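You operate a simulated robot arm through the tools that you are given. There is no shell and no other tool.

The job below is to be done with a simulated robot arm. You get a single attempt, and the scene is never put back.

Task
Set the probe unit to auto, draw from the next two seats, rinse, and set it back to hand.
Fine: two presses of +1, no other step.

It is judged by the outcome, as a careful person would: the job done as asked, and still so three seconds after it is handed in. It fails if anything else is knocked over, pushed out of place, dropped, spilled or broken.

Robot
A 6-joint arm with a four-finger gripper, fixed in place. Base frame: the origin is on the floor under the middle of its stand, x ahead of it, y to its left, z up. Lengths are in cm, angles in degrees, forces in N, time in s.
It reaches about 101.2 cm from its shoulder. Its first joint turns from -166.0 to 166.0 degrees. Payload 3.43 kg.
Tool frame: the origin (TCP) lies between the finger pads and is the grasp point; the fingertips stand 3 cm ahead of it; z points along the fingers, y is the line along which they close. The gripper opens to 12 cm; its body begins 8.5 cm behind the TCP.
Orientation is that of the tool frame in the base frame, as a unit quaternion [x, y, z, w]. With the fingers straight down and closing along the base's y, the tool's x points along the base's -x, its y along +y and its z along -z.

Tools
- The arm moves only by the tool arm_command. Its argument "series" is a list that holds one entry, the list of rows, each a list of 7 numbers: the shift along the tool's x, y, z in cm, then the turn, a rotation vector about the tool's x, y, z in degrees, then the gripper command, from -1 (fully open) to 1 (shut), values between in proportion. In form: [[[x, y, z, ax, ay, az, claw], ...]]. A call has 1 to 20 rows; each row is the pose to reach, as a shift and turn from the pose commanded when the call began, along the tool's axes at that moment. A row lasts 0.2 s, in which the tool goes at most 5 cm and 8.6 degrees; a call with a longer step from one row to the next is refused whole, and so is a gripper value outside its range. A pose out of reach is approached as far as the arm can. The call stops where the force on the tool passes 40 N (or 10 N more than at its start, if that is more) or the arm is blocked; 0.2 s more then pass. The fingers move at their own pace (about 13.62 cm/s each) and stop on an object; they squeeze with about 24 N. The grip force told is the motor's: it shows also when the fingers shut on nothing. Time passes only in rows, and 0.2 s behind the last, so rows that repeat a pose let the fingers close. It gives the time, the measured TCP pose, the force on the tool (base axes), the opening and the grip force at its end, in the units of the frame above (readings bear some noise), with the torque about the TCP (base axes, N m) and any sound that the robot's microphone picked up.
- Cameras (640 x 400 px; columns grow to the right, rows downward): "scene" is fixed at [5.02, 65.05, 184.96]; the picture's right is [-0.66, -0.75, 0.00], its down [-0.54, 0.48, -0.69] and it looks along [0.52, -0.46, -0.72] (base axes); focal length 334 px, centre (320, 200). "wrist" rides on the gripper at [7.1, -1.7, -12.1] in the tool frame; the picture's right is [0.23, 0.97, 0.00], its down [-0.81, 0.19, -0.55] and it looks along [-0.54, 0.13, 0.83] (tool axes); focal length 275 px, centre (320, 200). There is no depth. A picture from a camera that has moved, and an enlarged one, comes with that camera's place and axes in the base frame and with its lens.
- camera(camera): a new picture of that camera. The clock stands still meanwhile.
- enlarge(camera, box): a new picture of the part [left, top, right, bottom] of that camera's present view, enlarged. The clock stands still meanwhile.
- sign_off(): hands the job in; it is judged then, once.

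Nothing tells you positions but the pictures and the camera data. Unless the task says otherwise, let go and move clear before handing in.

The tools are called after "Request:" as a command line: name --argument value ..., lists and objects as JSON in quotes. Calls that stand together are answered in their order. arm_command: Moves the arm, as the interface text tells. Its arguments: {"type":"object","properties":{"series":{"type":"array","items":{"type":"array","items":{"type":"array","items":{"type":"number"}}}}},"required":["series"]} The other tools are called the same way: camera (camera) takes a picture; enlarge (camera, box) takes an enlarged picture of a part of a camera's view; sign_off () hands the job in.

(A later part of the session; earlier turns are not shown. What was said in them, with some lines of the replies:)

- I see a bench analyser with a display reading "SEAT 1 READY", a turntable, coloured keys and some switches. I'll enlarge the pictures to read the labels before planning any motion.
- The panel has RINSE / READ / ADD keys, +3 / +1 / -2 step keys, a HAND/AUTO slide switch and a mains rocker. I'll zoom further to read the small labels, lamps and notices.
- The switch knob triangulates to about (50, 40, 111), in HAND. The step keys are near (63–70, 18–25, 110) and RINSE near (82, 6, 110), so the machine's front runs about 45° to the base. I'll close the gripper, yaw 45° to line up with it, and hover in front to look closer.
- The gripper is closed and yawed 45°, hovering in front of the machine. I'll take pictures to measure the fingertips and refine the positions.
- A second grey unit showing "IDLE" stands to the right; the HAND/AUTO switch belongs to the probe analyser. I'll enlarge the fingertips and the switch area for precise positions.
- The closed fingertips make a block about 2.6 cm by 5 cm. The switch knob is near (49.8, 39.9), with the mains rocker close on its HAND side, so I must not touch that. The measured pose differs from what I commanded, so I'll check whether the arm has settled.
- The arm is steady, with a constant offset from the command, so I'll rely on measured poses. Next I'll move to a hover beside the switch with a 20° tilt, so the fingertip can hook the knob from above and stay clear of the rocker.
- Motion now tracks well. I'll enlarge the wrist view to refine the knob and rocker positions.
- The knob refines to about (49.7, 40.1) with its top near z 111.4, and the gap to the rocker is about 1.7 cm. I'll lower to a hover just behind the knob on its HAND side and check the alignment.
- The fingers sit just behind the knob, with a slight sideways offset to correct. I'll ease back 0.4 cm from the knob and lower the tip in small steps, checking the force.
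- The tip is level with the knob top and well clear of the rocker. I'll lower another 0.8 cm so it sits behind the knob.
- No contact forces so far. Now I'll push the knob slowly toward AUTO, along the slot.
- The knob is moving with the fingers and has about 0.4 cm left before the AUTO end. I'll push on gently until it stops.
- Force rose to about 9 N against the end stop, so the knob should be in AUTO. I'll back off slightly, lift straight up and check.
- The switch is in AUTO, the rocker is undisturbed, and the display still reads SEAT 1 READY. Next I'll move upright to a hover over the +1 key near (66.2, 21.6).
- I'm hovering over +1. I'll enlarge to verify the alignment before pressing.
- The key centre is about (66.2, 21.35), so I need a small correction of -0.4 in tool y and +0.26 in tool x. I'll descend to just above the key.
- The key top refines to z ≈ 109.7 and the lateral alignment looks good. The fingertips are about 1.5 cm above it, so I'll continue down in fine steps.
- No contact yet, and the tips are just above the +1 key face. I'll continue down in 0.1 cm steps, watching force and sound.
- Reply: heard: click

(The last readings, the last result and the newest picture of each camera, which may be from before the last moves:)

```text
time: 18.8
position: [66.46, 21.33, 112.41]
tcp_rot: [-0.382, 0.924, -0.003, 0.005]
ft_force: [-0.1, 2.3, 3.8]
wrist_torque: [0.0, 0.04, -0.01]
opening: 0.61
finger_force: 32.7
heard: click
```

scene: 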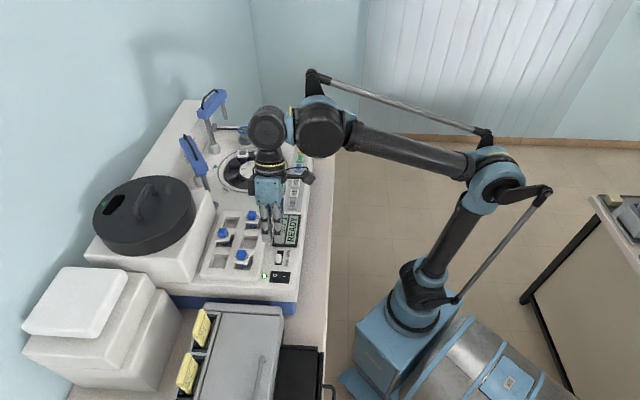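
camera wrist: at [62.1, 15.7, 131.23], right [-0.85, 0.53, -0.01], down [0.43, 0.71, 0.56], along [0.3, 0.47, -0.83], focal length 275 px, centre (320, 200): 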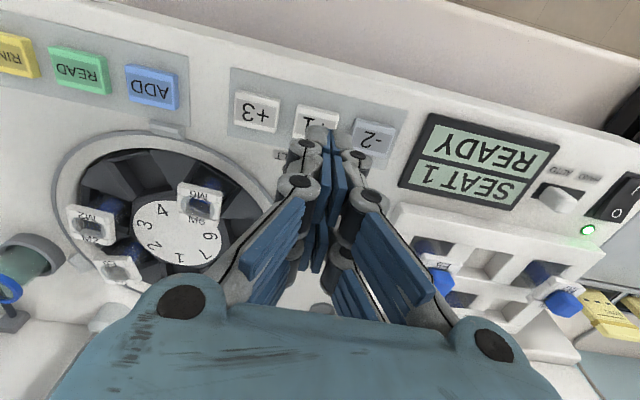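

A click was heard with about 4 N of contact. I'll lift off at once and look at the machine's response.

Request:
arm_command --series '[[[0, 0, -0.4, 0, 0, 0, 1], [0, 0, -1.2, 0, 0, 0, 1], [0, 0, -2.5, 0, 0, 0, 1]]]'

Request:
camera --camera "scene"

Request:
enlarge --camera "scene" --box '[170, 80, 330, 200]'

Request:
enlarge --camera "scene" --box '[240, 170, 330, 270]'

Request:
camera --camera "wrist"

```text
time: 19.6
position: [66.31, 21.32, 114.97]
tcp_rot: [-0.382, 0.924, -0.003, 0.005]
ft_force: [-0.3, 0.8, -0.3]
wrist_torque: [0.0, -0.03, -0.02]
opening: 0.0
finger_force: 33.4
```

```text
taken
```

scene: 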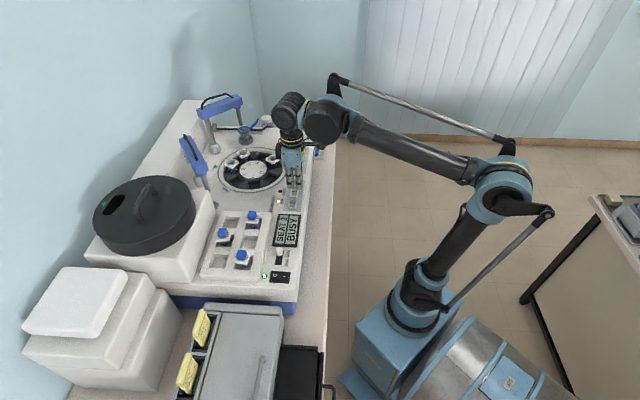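

```text
3.33 times, centred on (250, 140) of scene
camera zoom: at [5.02, 65.05, 184.96], right [-0.66, -0.75, 0.0], down [-0.54, 0.48, -0.69], along [0.52, -0.46, -0.72], focal length 1115 px, centre (553, 400)
```

zoom: 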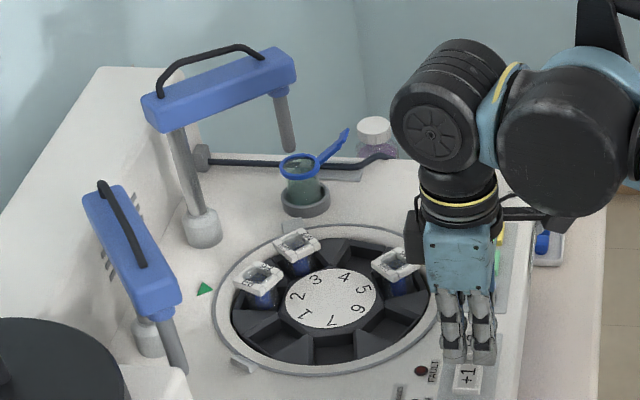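

```text
4.00 times, centred on (285, 220) of scene
camera zoom: at [5.02, 65.05, 184.96], right [-0.66, -0.75, 0.0], down [-0.54, 0.48, -0.69], along [0.52, -0.46, -0.72], focal length 1338 px, centre (460, 120)
```

zoom: 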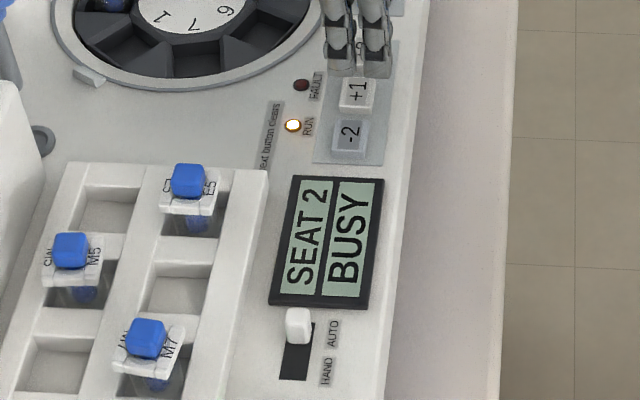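

```text
taken
camera wrist: at [62.34, 15.05, 126.84], right [-0.85, 0.53, -0.01], down [0.43, 0.71, 0.56], along [0.3, 0.47, -0.83], focal length 275 px, centre (320, 200)
```

wrist: 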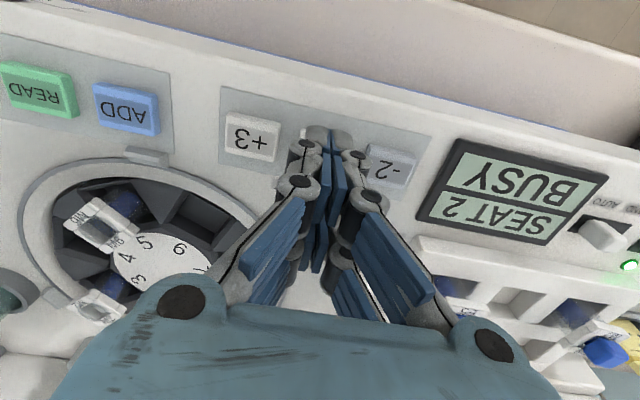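

It worked: SEAT 2, BUSY, RUN lamp lit, and in AUTO the probe arm is swinging to draw by itself. I'll hold still and wait for READY.

Request:
arm_command --series '[[[0, 0, 0, 0, 0, 0, 1], [0, 0, 0, 0, 0, 0, 1], [0, 0, 0, 0, 0, 0, 1], [0, 0, 0, 0, 0, 0, 1], [0, 0, 0, 0, 0, 0, 1], [0, 0, 0, 0, 0, 0, 1], [0, 0, 0, 0, 0, 0, 1], [0, 0, 0, 0, 0, 0, 1], [0, 0, 0, 0, 0, 0, 1], [0, 0, 0, 0, 0, 0, 1]]]'

Request:
enlarge --camera "scene" --box '[170, 80, 330, 200]'

Request:
enlarge --camera "scene" --box '[240, 170, 330, 270]'

```text
time: 21.8
position: [66.28, 21.25, 114.95]
tcp_rot: [-0.381, 0.925, -0.003, 0.004]
ft_force: [0.3, -0.1, 0.1]
wrist_torque: [0.0, 0.0, 0.01]
opening: 0.02
finger_force: 33.1
```

```text
3.33 times, centred on (250, 140) of scene
camera zoom: at [5.02, 65.05, 184.96], right [-0.66, -0.75, 0.0], down [-0.54, 0.48, -0.69], along [0.52, -0.46, -0.72], focal length 1115 px, centre (553, 400)
```

zoom: 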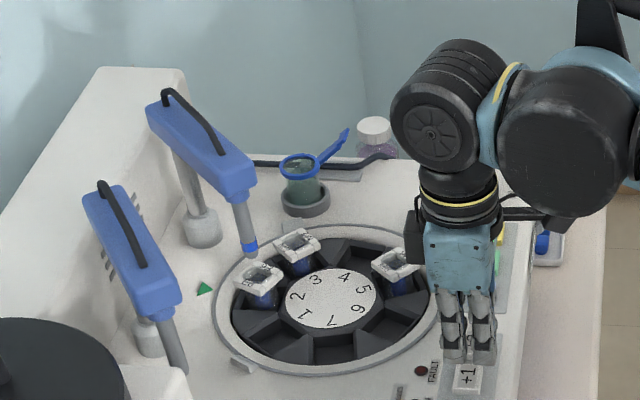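

```text
4.00 times, centred on (285, 220) of scene
camera zoom: at [5.02, 65.05, 184.96], right [-0.66, -0.75, 0.0], down [-0.54, 0.48, -0.69], along [0.52, -0.46, -0.72], focal length 1338 px, centre (460, 120)
```

zoom: 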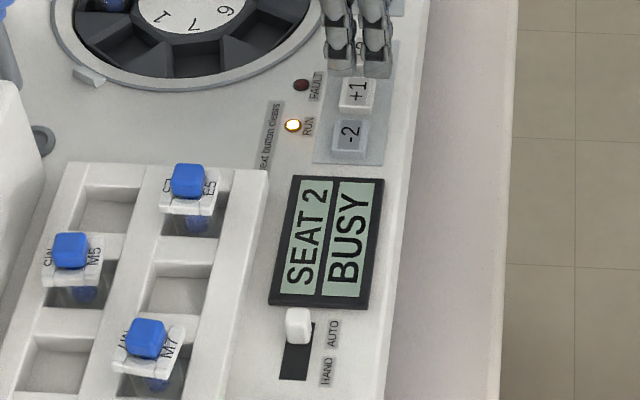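

The probe arm is over the cup in seat 2, which is at the green mark. I'll keep waiting.

Request:
arm_command --series '[[[0, 0, 0, 0, 0, 0, 1], [0, 0, 0, 0, 0, 0, 1], [0, 0, 0, 0, 0, 0, 1], [0, 0, 0, 0, 0, 0, 1], [0, 0, 0, 0, 0, 0, 1], [0, 0, 0, 0, 0, 0, 1], [0, 0, 0, 0, 0, 0, 1], [0, 0, 0, 0, 0, 0, 1], [0, 0, 0, 0, 0, 0, 1], [0, 0, 0, 0, 0, 0, 1], [0, 0, 0, 0, 0, 0, 1], [0, 0, 0, 0, 0, 0, 1], [0, 0, 0, 0, 0, 0, 1], [0, 0, 0, 0, 0, 0, 1], [0, 0, 0, 0, 0, 0, 1]]]'

Request:
enlarge --camera "scene" --box '[170, 80, 330, 200]'

Request:
enlarge --camera "scene" --box '[240, 170, 330, 270]'

```text
time: 25.0
position: [66.31, 21.27, 114.91]
tcp_rot: [-0.382, 0.924, -0.002, 0.005]
ft_force: [-0.4, -0.1, -0.4]
wrist_torque: [-0.01, 0.02, 0.0]
opening: 0.0
finger_force: 33.4
```

```text
3.33 times, centred on (250, 140) of scene
camera zoom: at [5.02, 65.05, 184.96], right [-0.66, -0.75, 0.0], down [-0.54, 0.48, -0.69], along [0.52, -0.46, -0.72], focal length 1115 px, centre (553, 400)
```

zoom: 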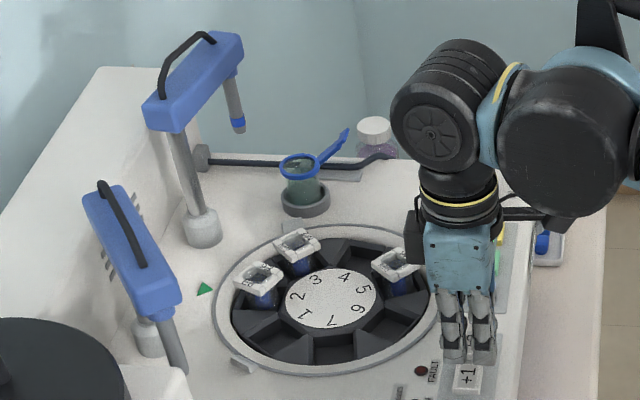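

```text
4.00 times, centred on (285, 220) of scene
camera zoom: at [5.02, 65.05, 184.96], right [-0.66, -0.75, 0.0], down [-0.54, 0.48, -0.69], along [0.52, -0.46, -0.72], focal length 1338 px, centre (460, 120)
```

zoom: 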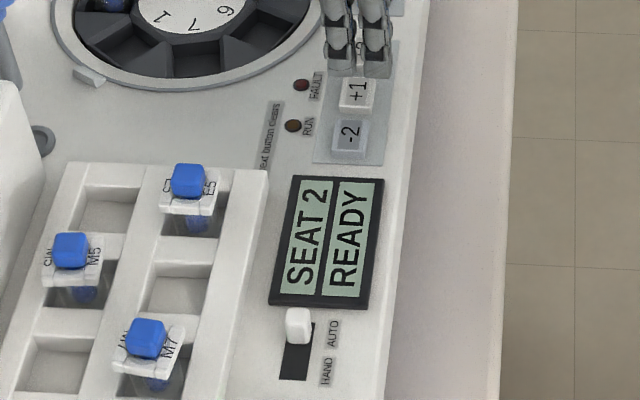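

SEAT 2 READY, RUN is off and the first draw is done. Now the second +1 press, repeating the same stroke.

Request:
arm_command --series '[[[0, 0, 0.7, 0, 0, 0, 1], [0, 0, 1.4, 0, 0, 0, 1], [0, 0, 1.9, 0, 0, 0, 1], [0, 0, 2.2, 0, 0, 0, 1], [0, 0, 2.3, 0, 0, 0, 1], [0, 0, 2.4, 0, 0, 0, 1], [0, 0, 2.5, 0, 0, 0, 1]]]'

```text
time: 26.6
position: [66.29, 21.32, 112.31]
tcp_rot: [-0.381, 0.924, -0.002, 0.005]
ft_force: [0.4, 0.5, 2.5]
wrist_torque: [0.0, -0.01, 0.03]
opening: 0.61
finger_force: 33.6
heard: click
```

A click again. Lifting clear and checking.

Request:
arm_command --series '[[[0, 0, -0.4, 0, 0, 0, 1], [0, 0, -1.2, 0, 0, 0, 1], [0, 0, -2.5, 0, 0, 0, 1], [0, 0, -4.5, 0, 0, 0, 1]]]'

Request:
enlarge --camera "scene" --box '[170, 80, 330, 200]'

Request:
enlarge --camera "scene" --box '[240, 170, 330, 270]'

```text
time: 27.6
position: [66.2, 21.22, 116.77]
tcp_rot: [-0.381, 0.924, -0.002, 0.005]
ft_force: [0.3, 0.5, 0.1]
wrist_torque: [-0.01, 0.01, 0.01]
opening: 0.0
finger_force: 33.2
```

```text
3.33 times, centred on (250, 140) of scene
camera zoom: at [5.02, 65.05, 184.96], right [-0.66, -0.75, 0.0], down [-0.54, 0.48, -0.69], along [0.52, -0.46, -0.72], focal length 1115 px, centre (553, 400)
```

zoom: 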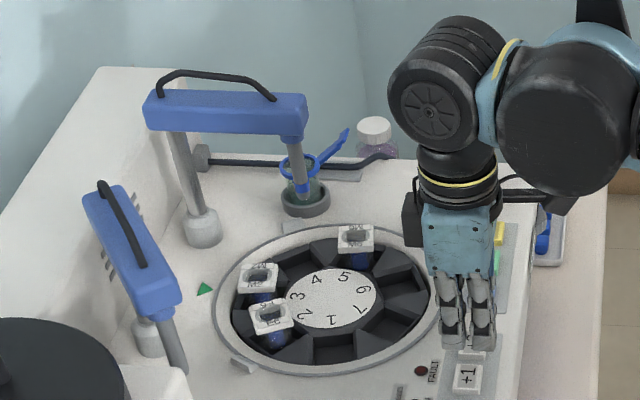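

```text
4.00 times, centred on (285, 220) of scene
camera zoom: at [5.02, 65.05, 184.96], right [-0.66, -0.75, 0.0], down [-0.54, 0.48, -0.69], along [0.52, -0.46, -0.72], focal length 1338 px, centre (460, 120)
```

zoom: 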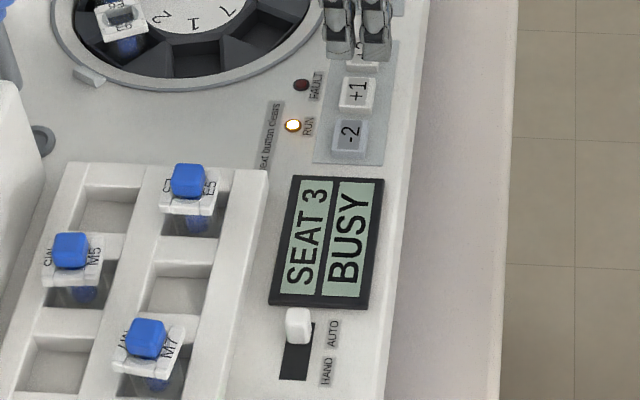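

SEAT 3 BUSY, and the second draw is under way. Meanwhile I'll rise and move along the front edge, clear of the probe, toward RINSE near (82.4, 5.4), and hover there.

Request:
arm_command --series '[[[0, 0, -1.5, 0, 0, 0, 1], [0, -2, -3.2, 0, 0, 0, 1], [0, -5, -3.2, 0, 0, 0, 1], [-0.1, -8.5, -3.2, 0, 0, 0, 1], [-0.1, -12, -3.2, 0, 0, 0, 1], [-0.1, -15.5, -3.2, 0, 0, 0, 1], [-0.2, -18.5, -3.2, 0, 0, 0, 1], [-0.2, -21, -3.2, 0, 0, 0, 1], [-0.2, -22.7, -3.2, 0, 0, 0, 1], [-0.2, -22.7, -3.2, 0, 0, 0, 1], [-0.2, -22.7, -3.2, 0, 0, 0, 1], [-0.2, -22.7, -3.2, 0, 0, 0, 1], [-0.2, -22.7, -3.2, 0, 0, 0, 1], [-0.2, -22.7, -3.2, 0, 0, 0, 1], [-0.2, -22.7, -3.2, 0, 0, 0, 1]]]'

Request:
camera --camera "wrist"

Request:
camera --camera "scene"

```text
time: 30.8
position: [82.25, 5.54, 120.37]
tcp_rot: [-0.381, 0.924, -0.002, 0.005]
ft_force: [1.7, -0.1, 0.3]
wrist_torque: [0.02, 0.03, -0.02]
opening: 0.0
finger_force: 33.0
```

```text
taken
camera wrist: at [78.27, -0.77, 132.3], right [-0.85, 0.53, -0.01], down [0.43, 0.71, 0.56], along [0.3, 0.47, -0.83], focal length 275 px, centre (320, 200)
```

wrist: 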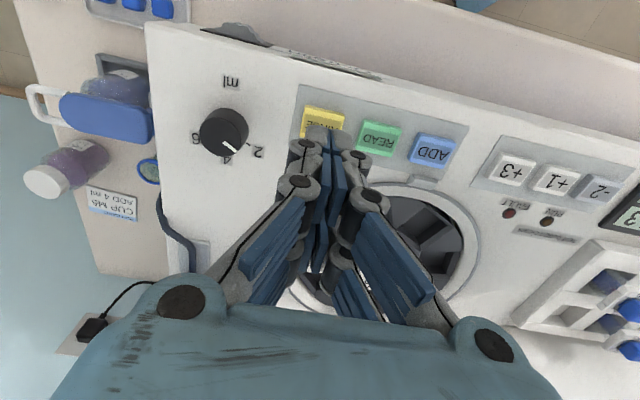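

```text
taken
```

scene: 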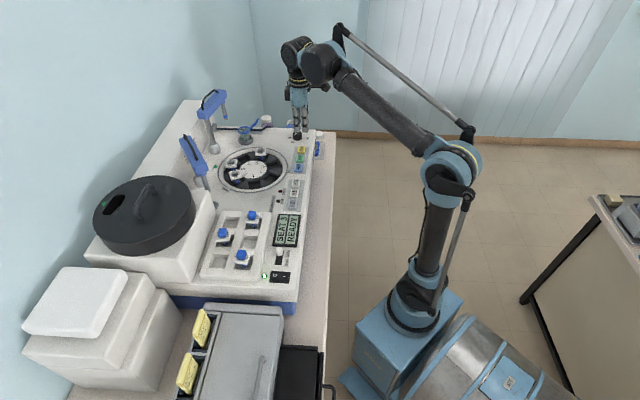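

The hover is near RINSE and the display seems to read SEAT 3 READY. I'll check the lamps, the probe and the exact RINSE position.

Request:
enlarge --camera "scene" --box '[170, 80, 330, 200]'

Request:
enlarge --camera "scene" --box '[240, 170, 330, 270]'

Request:
enlarge --camera "wrist" --box '[260, 70, 480, 200]'

```text
3.33 times, centred on (250, 140) of scene
camera zoom: at [5.02, 65.05, 184.96], right [-0.66, -0.75, 0.0], down [-0.54, 0.48, -0.69], along [0.52, -0.46, -0.72], focal length 1115 px, centre (553, 400)
```

zoom: 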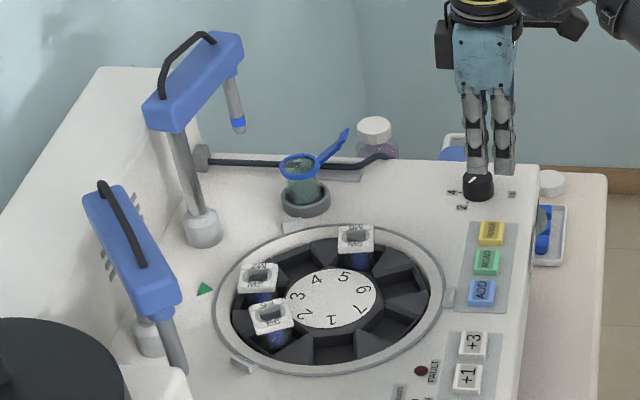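

```text
4.00 times, centred on (285, 220) of scene
camera zoom: at [5.02, 65.05, 184.96], right [-0.66, -0.75, 0.0], down [-0.54, 0.48, -0.69], along [0.52, -0.46, -0.72], focal length 1338 px, centre (460, 120)
```

zoom: 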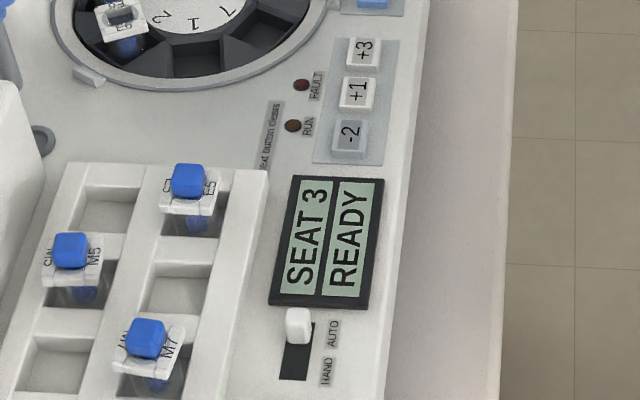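

```text
2.91 times, centred on (370, 135) of wrist
camera zoom: at [78.27, -0.77, 132.3], right [-0.85, 0.53, -0.01], down [0.43, 0.71, 0.56], along [0.3, 0.47, -0.83], focal length 801 px, centre (174, 389)
```

zoom: 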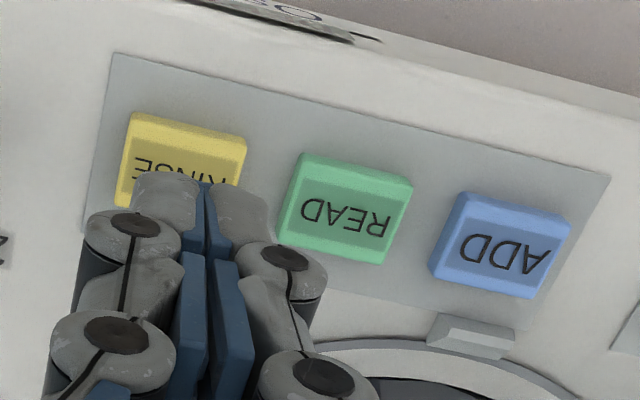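

SEAT 3 READY, FAULT and RUN off, and the fingertips are centred over RINSE at about (82.3, 5.5). I'll descend toward the key.

Request:
arm_command --series '[[[0, 0, 1.5, 0, 0, 0, 1], [0, 0, 3.0, 0, 0, 0, 1], [0, 0, 4.5, 0, 0, 0, 1], [0, 0, 5.7, 0, 0, 0, 1], [0, 0, 6.4, 0, 0, 0, 1], [0, 0, 6.8, 0, 0, 0, 1]]]'

Request:
enlarge --camera "wrist" --box '[230, 90, 410, 200]'

Request:
enlarge --camera "scene" --box '[260, 110, 340, 180]'

```text
time: 32.2
position: [82.32, 5.43, 113.5]
tcp_rot: [-0.382, 0.924, -0.003, 0.004]
ft_force: [0.2, -0.5, -0.4]
wrist_torque: [0.01, 0.01, 0.01]
opening: 0.0
finger_force: 33.6
```

```text
3.56 times, centred on (320, 145) of wrist
camera zoom: at [78.39, -0.85, 125.42], right [-0.85, 0.53, -0.01], down [0.43, 0.71, 0.56], along [0.3, 0.47, -0.83], focal length 979 px, centre (320, 396)
```

zoom: 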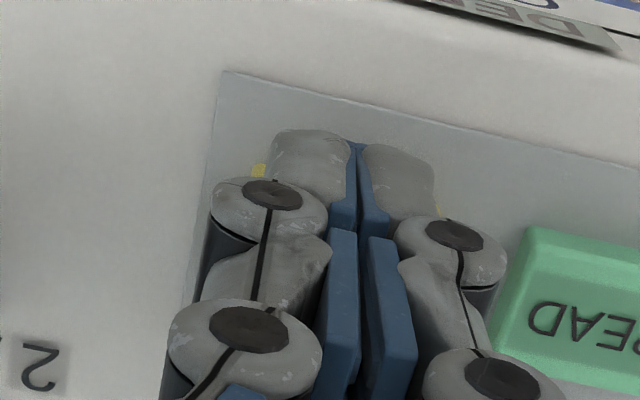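

```text
5.71 times, centred on (300, 145) of scene
camera zoom: at [5.02, 65.05, 184.96], right [-0.66, -0.75, 0.0], down [-0.54, 0.48, -0.69], along [0.52, -0.46, -0.72], focal length 1912 px, centre (434, 514)
```

zoom: 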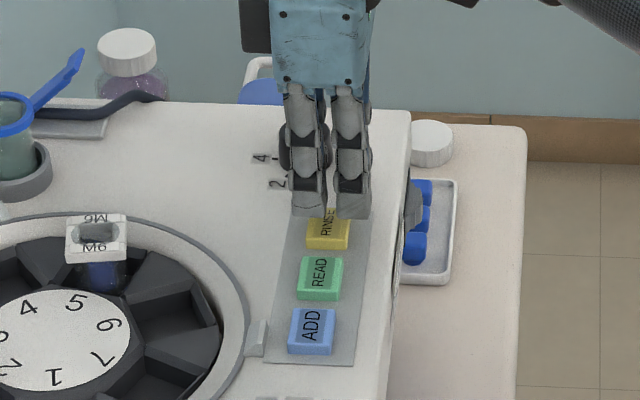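

Alignment is centred, with yellow showing evenly on both sides. Now I'll press down in fine steps.

Request:
arm_command --series '[[[0, 0, 0.3, 0, 0, 0, 1], [0, 0, 0.5, 0, 0, 0, 1], [0, 0, 0.65, 0, 0, 0, 1], [0, 0, 0.75, 0, 0, 0, 1], [0, 0, 0.85, 0, 0, 0, 1]]]'

```text
time: 33.4
position: [82.27, 5.44, 112.66]
tcp_rot: [-0.382, 0.924, -0.003, 0.004]
ft_force: [0.1, 0.1, 0.0]
wrist_torque: [-0.02, 0.02, -0.03]
opening: 0.0
finger_force: 33.5
```

Request:
arm_command --series '[[[0, 0, 0.1, 0, 0, 0, 1], [0, 0, 0.2, 0, 0, 0, 1], [0, 0, 0.28, 0, 0, 0, 1]]]'

```text
time: 34.2
position: [82.28, 5.41, 112.22]
tcp_rot: [-0.382, 0.924, -0.002, 0.005]
ft_force: [1.3, -0.1, 2.3]
wrist_torque: [-0.01, -0.04, -0.03]
opening: 0.58
finger_force: 33.3
heard: click
```

A click on RINSE. I'll lift clear and watch the response.

Request:
arm_command --series '[[[0, 0, -0.4, 0, 0, 0, 1], [0, 0, -1.2, 0, 0, 0, 1], [0, 0, -2.5, 0, 0, 0, 1], [0, 0, -4.5, 0, 0, 0, 1], [0, 0, -7, 0, 0, 0, 1]]]'

Request:
enlarge --camera "scene" --box '[170, 80, 330, 200]'

Request:
enlarge --camera "scene" --box '[240, 170, 330, 270]'

```text
time: 35.4
position: [82.29, 5.4, 119.65]
tcp_rot: [-0.382, 0.924, -0.003, 0.005]
ft_force: [-0.2, -0.4, 0.5]
wrist_torque: [0.0, -0.01, 0.02]
opening: 0.01
finger_force: 33.8
```

```text
3.33 times, centred on (250, 140) of scene
camera zoom: at [5.02, 65.05, 184.96], right [-0.66, -0.75, 0.0], down [-0.54, 0.48, -0.69], along [0.52, -0.46, -0.72], focal length 1115 px, centre (553, 400)
```

zoom: 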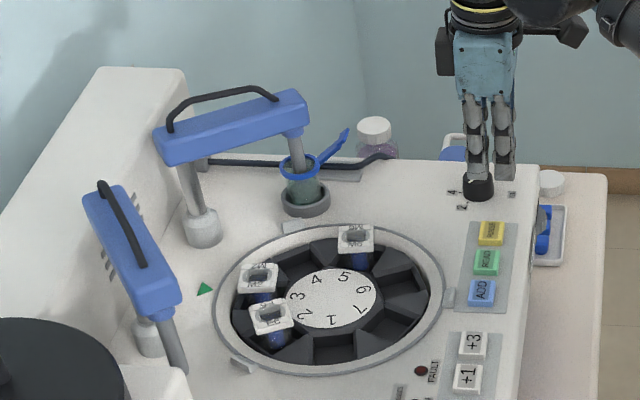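

```text
4.00 times, centred on (285, 220) of scene
camera zoom: at [5.02, 65.05, 184.96], right [-0.66, -0.75, 0.0], down [-0.54, 0.48, -0.69], along [0.52, -0.46, -0.72], focal length 1338 px, centre (460, 120)
```

zoom: 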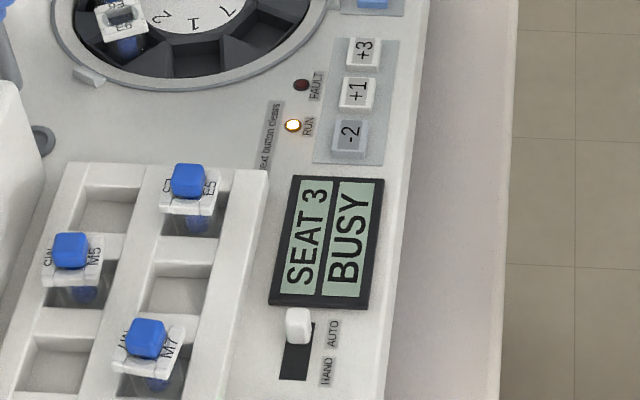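

The probe is in the rinse cup, with RUN lit and BUSY. I'll wait for it to finish before touching the switch.

Request:
arm_command --series '[[[0, 0, 0, 0, 0, 0, 1], [0, 0, 0, 0, 0, 0, 1], [0, 0, 0, 0, 0, 0, 1], [0, 0, 0, 0, 0, 0, 1], [0, 0, 0, 0, 0, 0, 1], [0, 0, 0, 0, 0, 0, 1], [0, 0, 0, 0, 0, 0, 1], [0, 0, 0, 0, 0, 0, 1], [0, 0, 0, 0, 0, 0, 1], [0, 0, 0, 0, 0, 0, 1], [0, 0, 0, 0, 0, 0, 1], [0, 0, 0, 0, 0, 0, 1], [0, 0, 0, 0, 0, 0, 1], [0, 0, 0, 0, 0, 0, 1], [0, 0, 0, 0, 0, 0, 1]]]'

Request:
enlarge --camera "scene" --box '[170, 80, 330, 200]'

Request:
enlarge --camera "scene" --box '[240, 170, 330, 270]'

```text
time: 38.6
position: [82.29, 5.37, 119.52]
tcp_rot: [-0.382, 0.924, -0.003, 0.005]
ft_force: [0.8, -0.3, -0.5]
wrist_torque: [0.02, 0.02, 0.02]
opening: 0.01
finger_force: 33.4
```

```text
3.33 times, centred on (250, 140) of scene
camera zoom: at [5.02, 65.05, 184.96], right [-0.66, -0.75, 0.0], down [-0.54, 0.48, -0.69], along [0.52, -0.46, -0.72], focal length 1115 px, centre (553, 400)
```

zoom: 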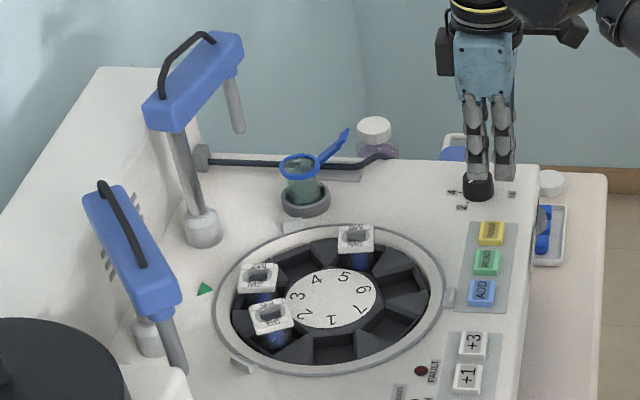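

```text
4.00 times, centred on (285, 220) of scene
camera zoom: at [5.02, 65.05, 184.96], right [-0.66, -0.75, 0.0], down [-0.54, 0.48, -0.69], along [0.52, -0.46, -0.72], focal length 1338 px, centre (460, 120)
```

zoom: 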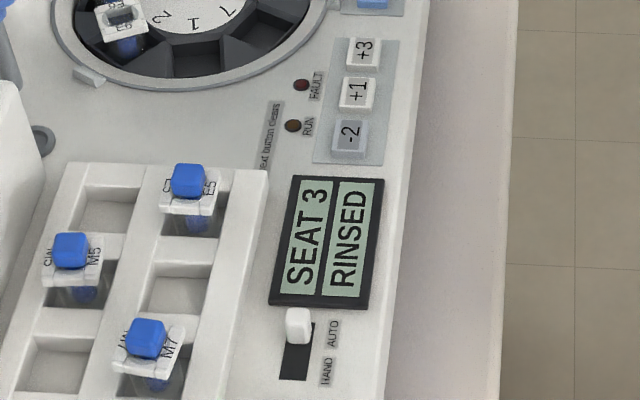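

SEAT 3 RINSED, the probe is home with a clean tip, and RUN and FAULT are off. Now I'll go back to the switch, with the knob at AUTO near (51.2, 38.7), tilted the opposite way to pull it toward HAND.

Request:
arm_command --series '[[[0, 1.5, -0.5, 0, 0, 0, 1], [0, 4.5, -0.5, 0, 0, 0, 1], [0, 8.2, -0.5, 2, 0, 0, 1], [0, 12, -0.5, 4, 0, 0, 1], [0, 16, -0.5, 6, 0, 0, 1], [0, 20, -0.5, 8, 0, 0, 1], [0, 24, -0.5, 10, 0, 0, 1], [0, 28, -0.5, 12, 0, 0, 1], [0, 32, -0.5, 14, 0, 0, 1], [0, 36, -0.3, 16, 0, 0, 1], [0, 39.5, 0, 18, 0, 0, 1], [-0.1, 42.2, 0.3, 20, 0, 0, 1], [-0.1, 43.5, 0.5, 20, 0, 0, 1], [-0.1, 43.5, 0.5, 20, 0, 0, 1], [-0.1, 43.5, 0.5, 20, 0, 0, 1]]]'

Request:
camera --camera "wrist"

Request:
enlarge --camera "scene" --box '[240, 180, 340, 300]'

```text
time: 41.8
position: [51.64, 36.13, 118.52]
tcp_rot: [-0.375, 0.91, -0.163, 0.072]
ft_force: [0.2, -0.4, 0.1]
wrist_torque: [0.01, 0.01, 0.0]
opening: 0.0
finger_force: 33.8
```

```text
taken
camera wrist: at [44.76, 32.95, 130.42], right [-0.8, 0.48, -0.34], down [0.31, 0.83, 0.46], along [0.51, 0.26, -0.82], focal length 275 px, centre (320, 200)
```

wrist: 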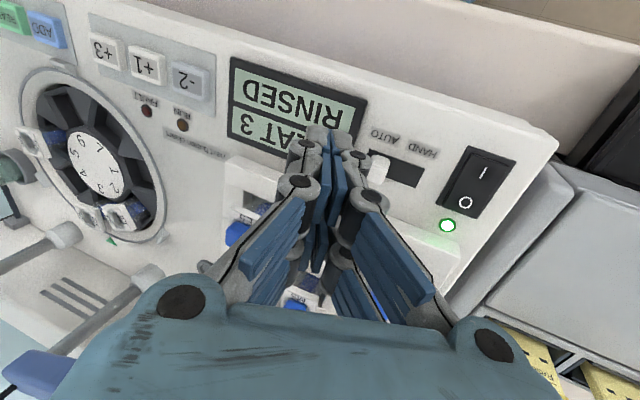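

```text
3.33 times, centred on (290, 240) of scene
camera zoom: at [5.02, 65.05, 184.96], right [-0.66, -0.75, 0.0], down [-0.54, 0.48, -0.69], along [0.52, -0.46, -0.72], focal length 1115 px, centre (420, 67)
```

zoom: 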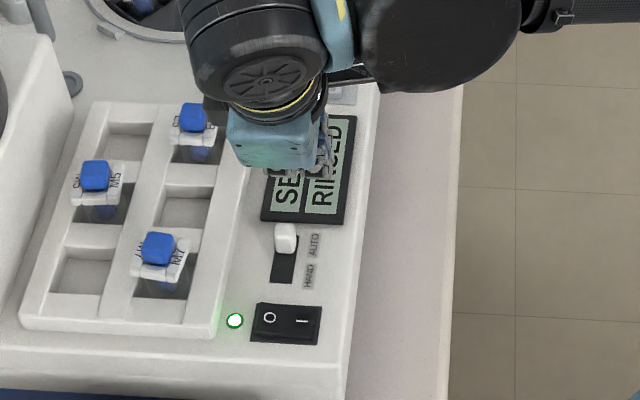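

Request:
enlarge --camera "wrist" --box '[280, 90, 480, 215]'

```text
3.20 times, centred on (380, 152) of wrist
camera zoom: at [44.76, 32.95, 130.42], right [-0.8, 0.48, -0.34], down [0.31, 0.83, 0.46], along [0.51, 0.26, -0.82], focal length 881 px, centre (128, 352)
```

zoom: 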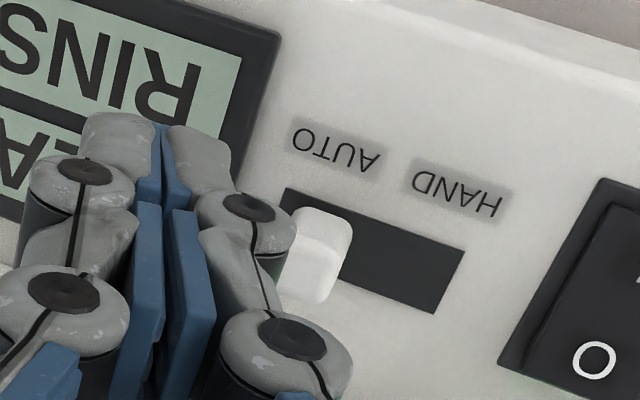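

The tips are on the AUTO/display side of the knob and in line with it, matching my estimate. I'll lower straight down partway and check.

Request:
arm_command --series '[[[0, 0.26, 0.7, 0, 0, 0, 1], [0, 0.53, 1.4, 0, 0, 0, 1], [0, 0.79, 2.1, 0, 0, 0, 1], [0, 1.05, 2.81, 0, 0, 0, 1], [0, 1.05, 2.81, 0, 0, 0, 1]]]'

Request:
enlarge --camera "wrist" --box '[280, 90, 480, 215]'

Request:
enlarge --camera "scene" --box '[240, 180, 340, 300]'

```text
time: 43.0
position: [51.7, 36.22, 115.39]
tcp_rot: [-0.375, 0.91, -0.163, 0.071]
ft_force: [0.1, 0.0, -0.4]
wrist_torque: [0.04, 0.02, 0.04]
opening: 0.0
finger_force: 33.7
```

```text
3.20 times, centred on (380, 152) of wrist
camera zoom: at [44.81, 33.04, 127.21], right [-0.8, 0.48, -0.34], down [0.31, 0.83, 0.46], along [0.51, 0.26, -0.82], focal length 881 px, centre (128, 352)
```

zoom: 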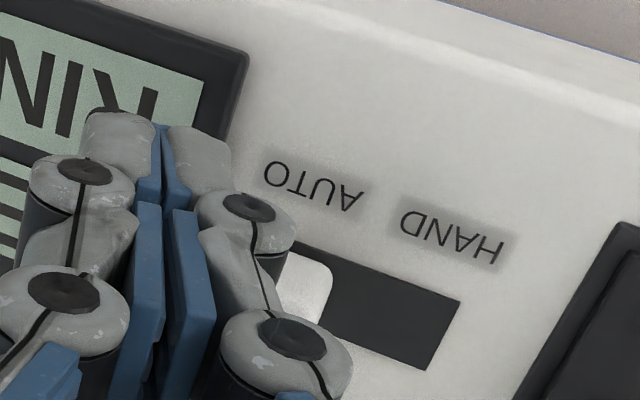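

```text
3.33 times, centred on (290, 240) of scene
camera zoom: at [5.02, 65.05, 184.96], right [-0.66, -0.75, 0.0], down [-0.54, 0.48, -0.69], along [0.52, -0.46, -0.72], focal length 1115 px, centre (420, 67)
```

zoom: 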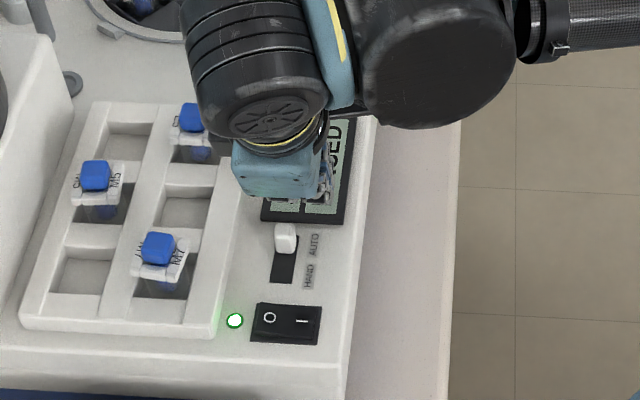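

Still clear of the knob. I'll lower the last 1.7 cm to knob level.

Request:
arm_command --series '[[[0, 0.15, 0.4, 0, 0, 0, 1], [0, 0.3, 0.8, 0, 0, 0, 1], [0, 0.42, 1.12, 0, 0, 0, 1], [0, 0.52, 1.4, 0, 0, 0, 1], [0, 0.58, 1.55, 0, 0, 0, 1], [0, 0.58, 1.55, 0, 0, 0, 1]]]'

Request:
enlarge --camera "wrist" --box '[280, 90, 480, 215]'

Request:
enlarge --camera "scene" --box '[240, 180, 340, 300]'

```text
time: 44.4
position: [51.73, 36.23, 113.82]
tcp_rot: [-0.376, 0.909, -0.164, 0.071]
ft_force: [-0.4, -0.4, 0.4]
wrist_torque: [-0.01, -0.01, 0.01]
opening: 0.04
finger_force: 33.3
```

```text
3.20 times, centred on (380, 152) of wrist
camera zoom: at [44.79, 33.0, 125.57], right [-0.8, 0.48, -0.34], down [0.31, 0.83, 0.46], along [0.51, 0.26, -0.82], focal length 881 px, centre (128, 352)
```

zoom: 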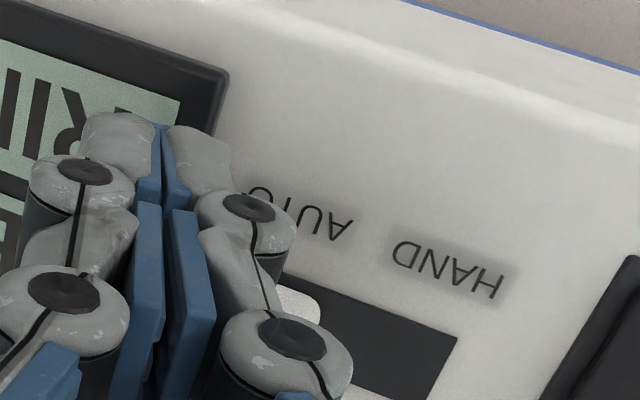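

```text
3.33 times, centred on (290, 240) of scene
camera zoom: at [5.02, 65.05, 184.96], right [-0.66, -0.75, 0.0], down [-0.54, 0.48, -0.69], along [0.52, -0.46, -0.72], focal length 1115 px, centre (420, 67)
```

zoom: 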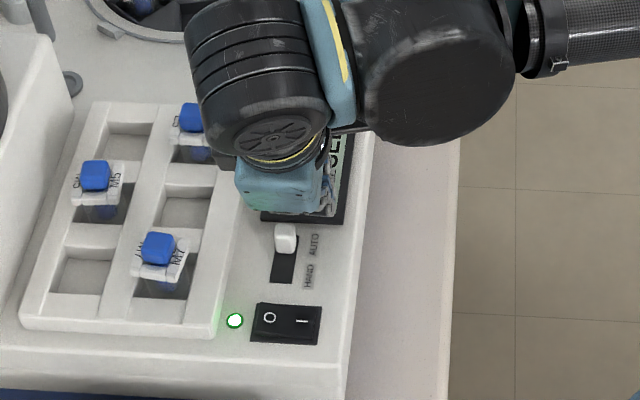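

No contact yet. Now I'll push the knob slowly back toward HAND.

Request:
arm_command --series '[[[0, 0.281, -0.105, 0, 0, 0, 1], [0, 0.562, -0.211, 0, 0, 0, 1], [0, 0.842, -0.316, 0, 0, 0, 1], [0, 1.123, -0.421, 0, 0, 0, 1], [0, 1.404, -0.527, 0, 0, 0, 1], [0, 1.685, -0.632, 0, 0, 0, 1], [0, 1.966, -0.737, 0, 0, 0, 1], [0, 2.246, -0.842, 0, 0, 0, 1]]]'

Request:
enlarge --camera "wrist" --box '[280, 90, 480, 215]'

Request:
enlarge --camera "scene" --box '[240, 180, 340, 300]'

```text
time: 46.2
position: [50.21, 38.09, 113.74]
tcp_rot: [-0.375, 0.91, -0.163, 0.072]
ft_force: [0.6, 0.0, 0.9]
wrist_torque: [-0.03, 0.01, 0.02]
opening: 0.01
finger_force: 33.6
```

```text
3.20 times, centred on (380, 152) of wrist
camera zoom: at [43.15, 34.8, 125.58], right [-0.8, 0.48, -0.34], down [0.31, 0.83, 0.46], along [0.51, 0.26, -0.82], focal length 881 px, centre (128, 352)
```

zoom: 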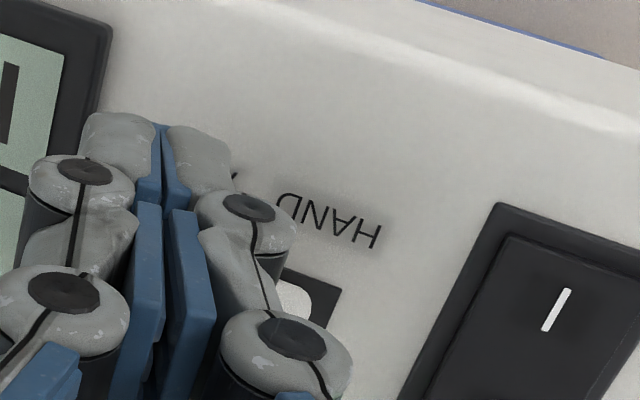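

```text
3.33 times, centred on (290, 240) of scene
camera zoom: at [5.02, 65.05, 184.96], right [-0.66, -0.75, 0.0], down [-0.54, 0.48, -0.69], along [0.52, -0.46, -0.72], focal length 1115 px, centre (420, 67)
```

zoom: 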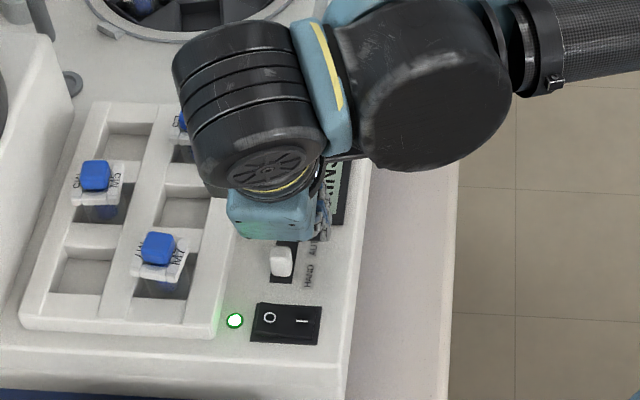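

The knob is moving back, with about 0.5 cm left. I'll continue gently to the HAND stop.

Request:
arm_command --series '[[[0, 0.14, -0.053, 0, 0, 0, 1], [0, 0.281, -0.105, 0, 0, 0, 1], [0, 0.421, -0.158, 0, 0, 0, 1], [0, 0.515, -0.193, 0, 0, 0, 1]]]'

Request:
enlarge --camera "scene" --box '[240, 180, 340, 300]'

Request:
enlarge --camera "wrist" --box '[280, 90, 480, 215]'

```text
time: 47.2
position: [49.69, 38.34, 113.81]
tcp_rot: [-0.376, 0.909, -0.164, 0.072]
ft_force: [0.6, -0.1, 0.5]
wrist_torque: [0.03, -0.01, -0.01]
opening: 0.01
finger_force: 33.5
```

```text
3.33 times, centred on (290, 240) of scene
camera zoom: at [5.02, 65.05, 184.96], right [-0.66, -0.75, 0.0], down [-0.54, 0.48, -0.69], along [0.52, -0.46, -0.72], focal length 1115 px, centre (420, 67)
```

zoom: 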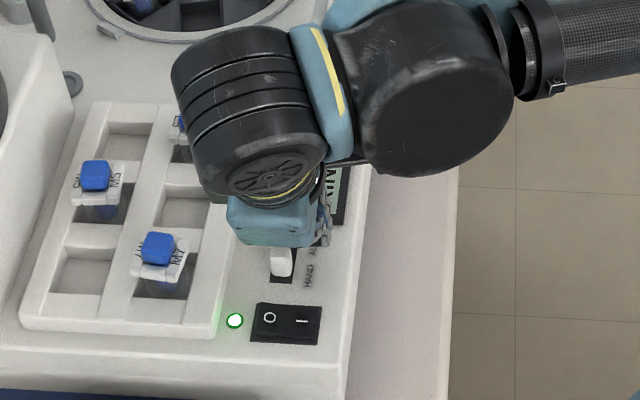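

```text
3.20 times, centred on (380, 152) of wrist
camera zoom: at [42.69, 35.1, 125.64], right [-0.81, 0.48, -0.34], down [0.31, 0.83, 0.46], along [0.51, 0.26, -0.82], focal length 881 px, centre (128, 352)
```

zoom: 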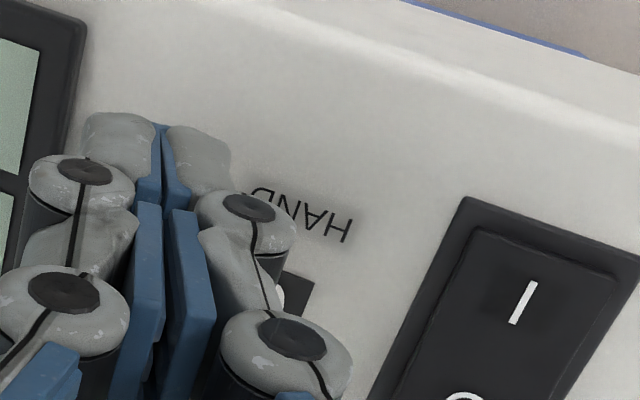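

The knob seems to have snapped into HAND on its own, since there's no contact force and the finger moved relative to it. I'll back off slightly, lift clear and verify.

Request:
arm_command --series '[[[0, -0.28, 0.105, 0, 0, 0, 1], [0, -0.63, -0.83, 0, 0, 0, 1], [0, -1.2, -2.4, 0, 0, 0, 1], [0, -1.9, -4.2, 0, 0, 0, 1], [0, -2.6, -6.1, 0, 0, 0, 1], [0, -3.3, -8.0, 0, 0, 0, 1], [0, -3.3, -8.0, 0, 0, 0, 1]]]'

Request:
enlarge --camera "scene" --box '[240, 180, 340, 300]'

Request:
camera --camera "wrist"

Request:
enlarge --camera "wrist" --box '[280, 90, 480, 215]'

```text
time: 48.8
position: [49.86, 38.17, 122.42]
tcp_rot: [-0.375, 0.91, -0.163, 0.071]
ft_force: [-0.2, 0.6, -0.7]
wrist_torque: [0.01, 0.01, 0.03]
opening: 0.02
finger_force: 33.6
```

```text
3.33 times, centred on (290, 240) of scene
camera zoom: at [5.02, 65.05, 184.96], right [-0.66, -0.75, 0.0], down [-0.54, 0.48, -0.69], along [0.52, -0.46, -0.72], focal length 1115 px, centre (420, 67)
```

zoom: 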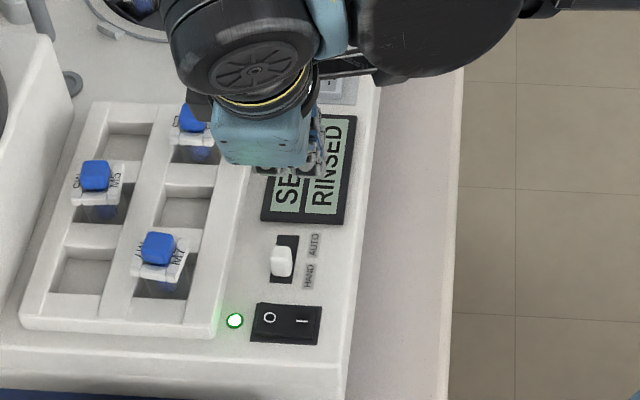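

```text
taken
camera wrist: at [42.78, 34.9, 134.12], right [-0.8, 0.48, -0.34], down [0.31, 0.83, 0.46], along [0.51, 0.26, -0.82], focal length 275 px, centre (320, 200)
```

wrist: 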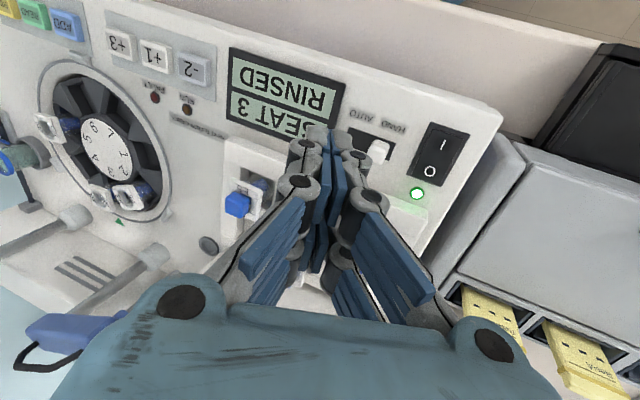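

```text
3.20 times, centred on (380, 152) of wrist
camera zoom: at [42.78, 34.9, 134.12], right [-0.8, 0.48, -0.34], down [0.31, 0.83, 0.46], along [0.51, 0.26, -0.82], focal length 881 px, centre (128, 352)
```

zoom: 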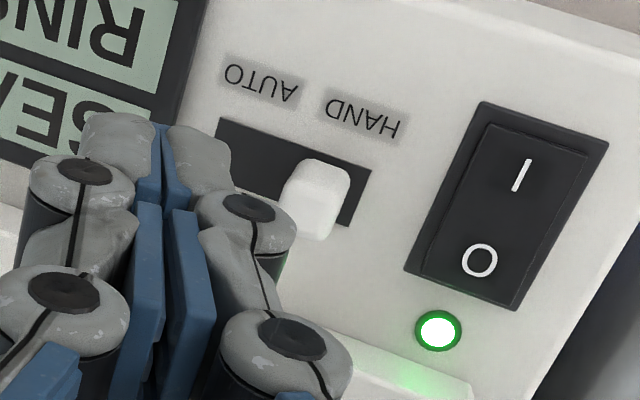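

The knob is back at HAND and the rocker lamp is still green. I'll compare it with the opening picture using the same crop.

Request:
enlarge --camera "scene" --box '[265, 240, 305, 290]'

```text
8.00 times, centred on (285, 265) of scene
camera zoom: at [5.02, 65.05, 184.96], right [-0.66, -0.75, 0.0], down [-0.54, 0.48, -0.69], along [0.52, -0.46, -0.72], focal length 2676 px, centre (600, -320)
```

zoom: 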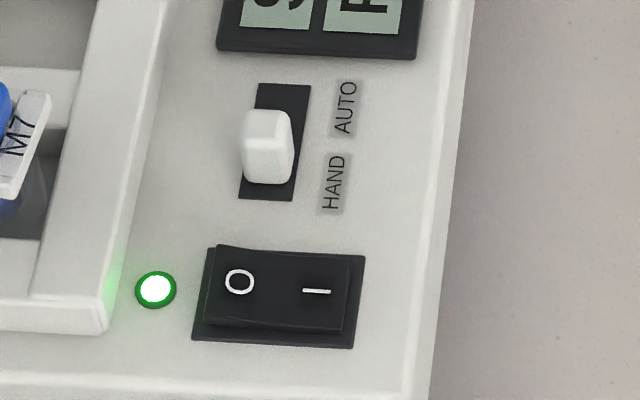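

The switch matches its original HAND position exactly. Now I'll raise the arm clear, level the tool and take a last look.

Request:
arm_command --series '[[[0.5, -0.9, -2.3, -2.5, 0, 0, 1], [1.5, -1.7, -4.6, -5, 0, 0, 1], [2.5, -2.6, -7.0, -7.5, 0, 0, 0.5], [3.5, -3.5, -9.4, -10, 0, 0, 0], [4.5, -4.2, -11.3, -13, 0, 0, -0.5], [5.5, -4.9, -13.1, -16, 0, 0, -1], [6.5, -5.2, -14, -19, 0, 0, -1], [7, -5.2, -14, -20.5, 0, 0, -1], [7, -5.2, -14, -20.5, 0, 0, -1], [7, -5.2, -14, -20.5, 0, 0, -1]]]'

Request:
camera --camera "scene"

Request:
enlarge --camera "scene" --box '[170, 80, 330, 200]'

Request:
enlarge --camera "scene" --box '[190, 170, 340, 300]'

```text
time: 51.0
position: [44.75, 33.12, 137.28]
tcp_rot: [-0.381, 0.925, 0.001, 0.003]
ft_force: [0.5, -1.0, 1.5]
wrist_torque: [0.06, 0.0, -0.02]
opening: 12.01
finger_force: 0.0
```

```text
taken
```

scene: 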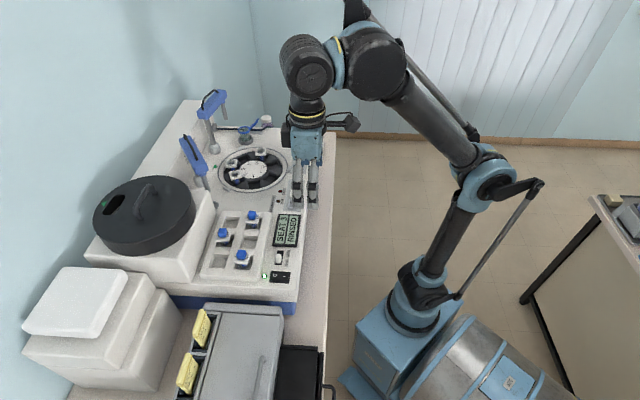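

```text
3.33 times, centred on (250, 140) of scene
camera zoom: at [5.02, 65.05, 184.96], right [-0.66, -0.75, 0.0], down [-0.54, 0.48, -0.69], along [0.52, -0.46, -0.72], focal length 1115 px, centre (553, 400)
```

zoom: 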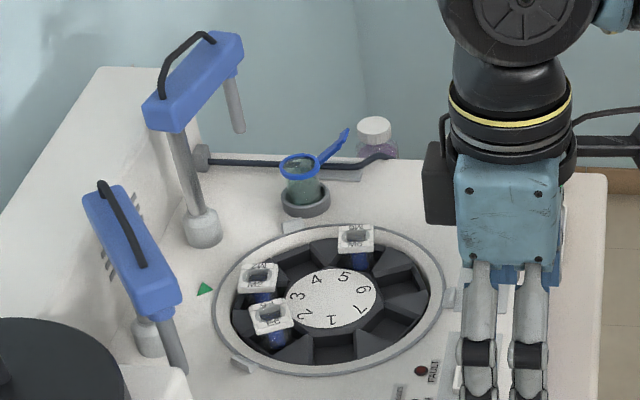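

```text
3.08 times, centred on (265, 235) of scene
camera zoom: at [5.02, 65.05, 184.96], right [-0.66, -0.75, 0.0], down [-0.54, 0.48, -0.69], along [0.52, -0.46, -0.72], focal length 1029 px, centre (489, 92)
```

zoom: 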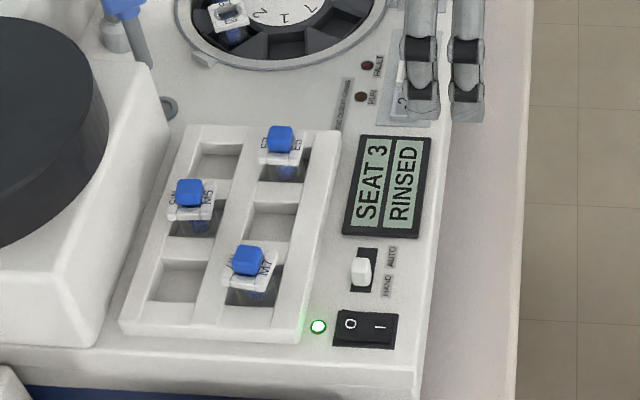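

The display reads SEAT 3 RINSED, the switch is at HAND, no fault is lit and the probe is home. The cups and rack are undisturbed and the arm is clear, so I'm handing in the job.

Request:
sign_off

```text
The job is handed in.
```

The job is done and handed in. The probe unit was set to AUTO, drew from seats 2 and 3, was rinsed, and is back on HAND.

- **Draws:** I pressed +1 twice and no other step key. In AUTO the probe ran by itself after each press, and the display returned to READY both times with no fault lit. I saw the probe over the seat 2 cup. For seat 3 I saw only the run start and its READY at the end, not the dip itself.
- **Rinse:** I pressed RINSE once, and the display now reads SEAT 3 RINSED with the probe back home.
- **Switch:** The knob matches its original HAND position in the before and after pictures, and the power lamp stayed on throughout.
- **Surroundings:** The last pictures show nothing knocked over, moved or spilled. The arm was lifted clear with the gripper open before hand-in.
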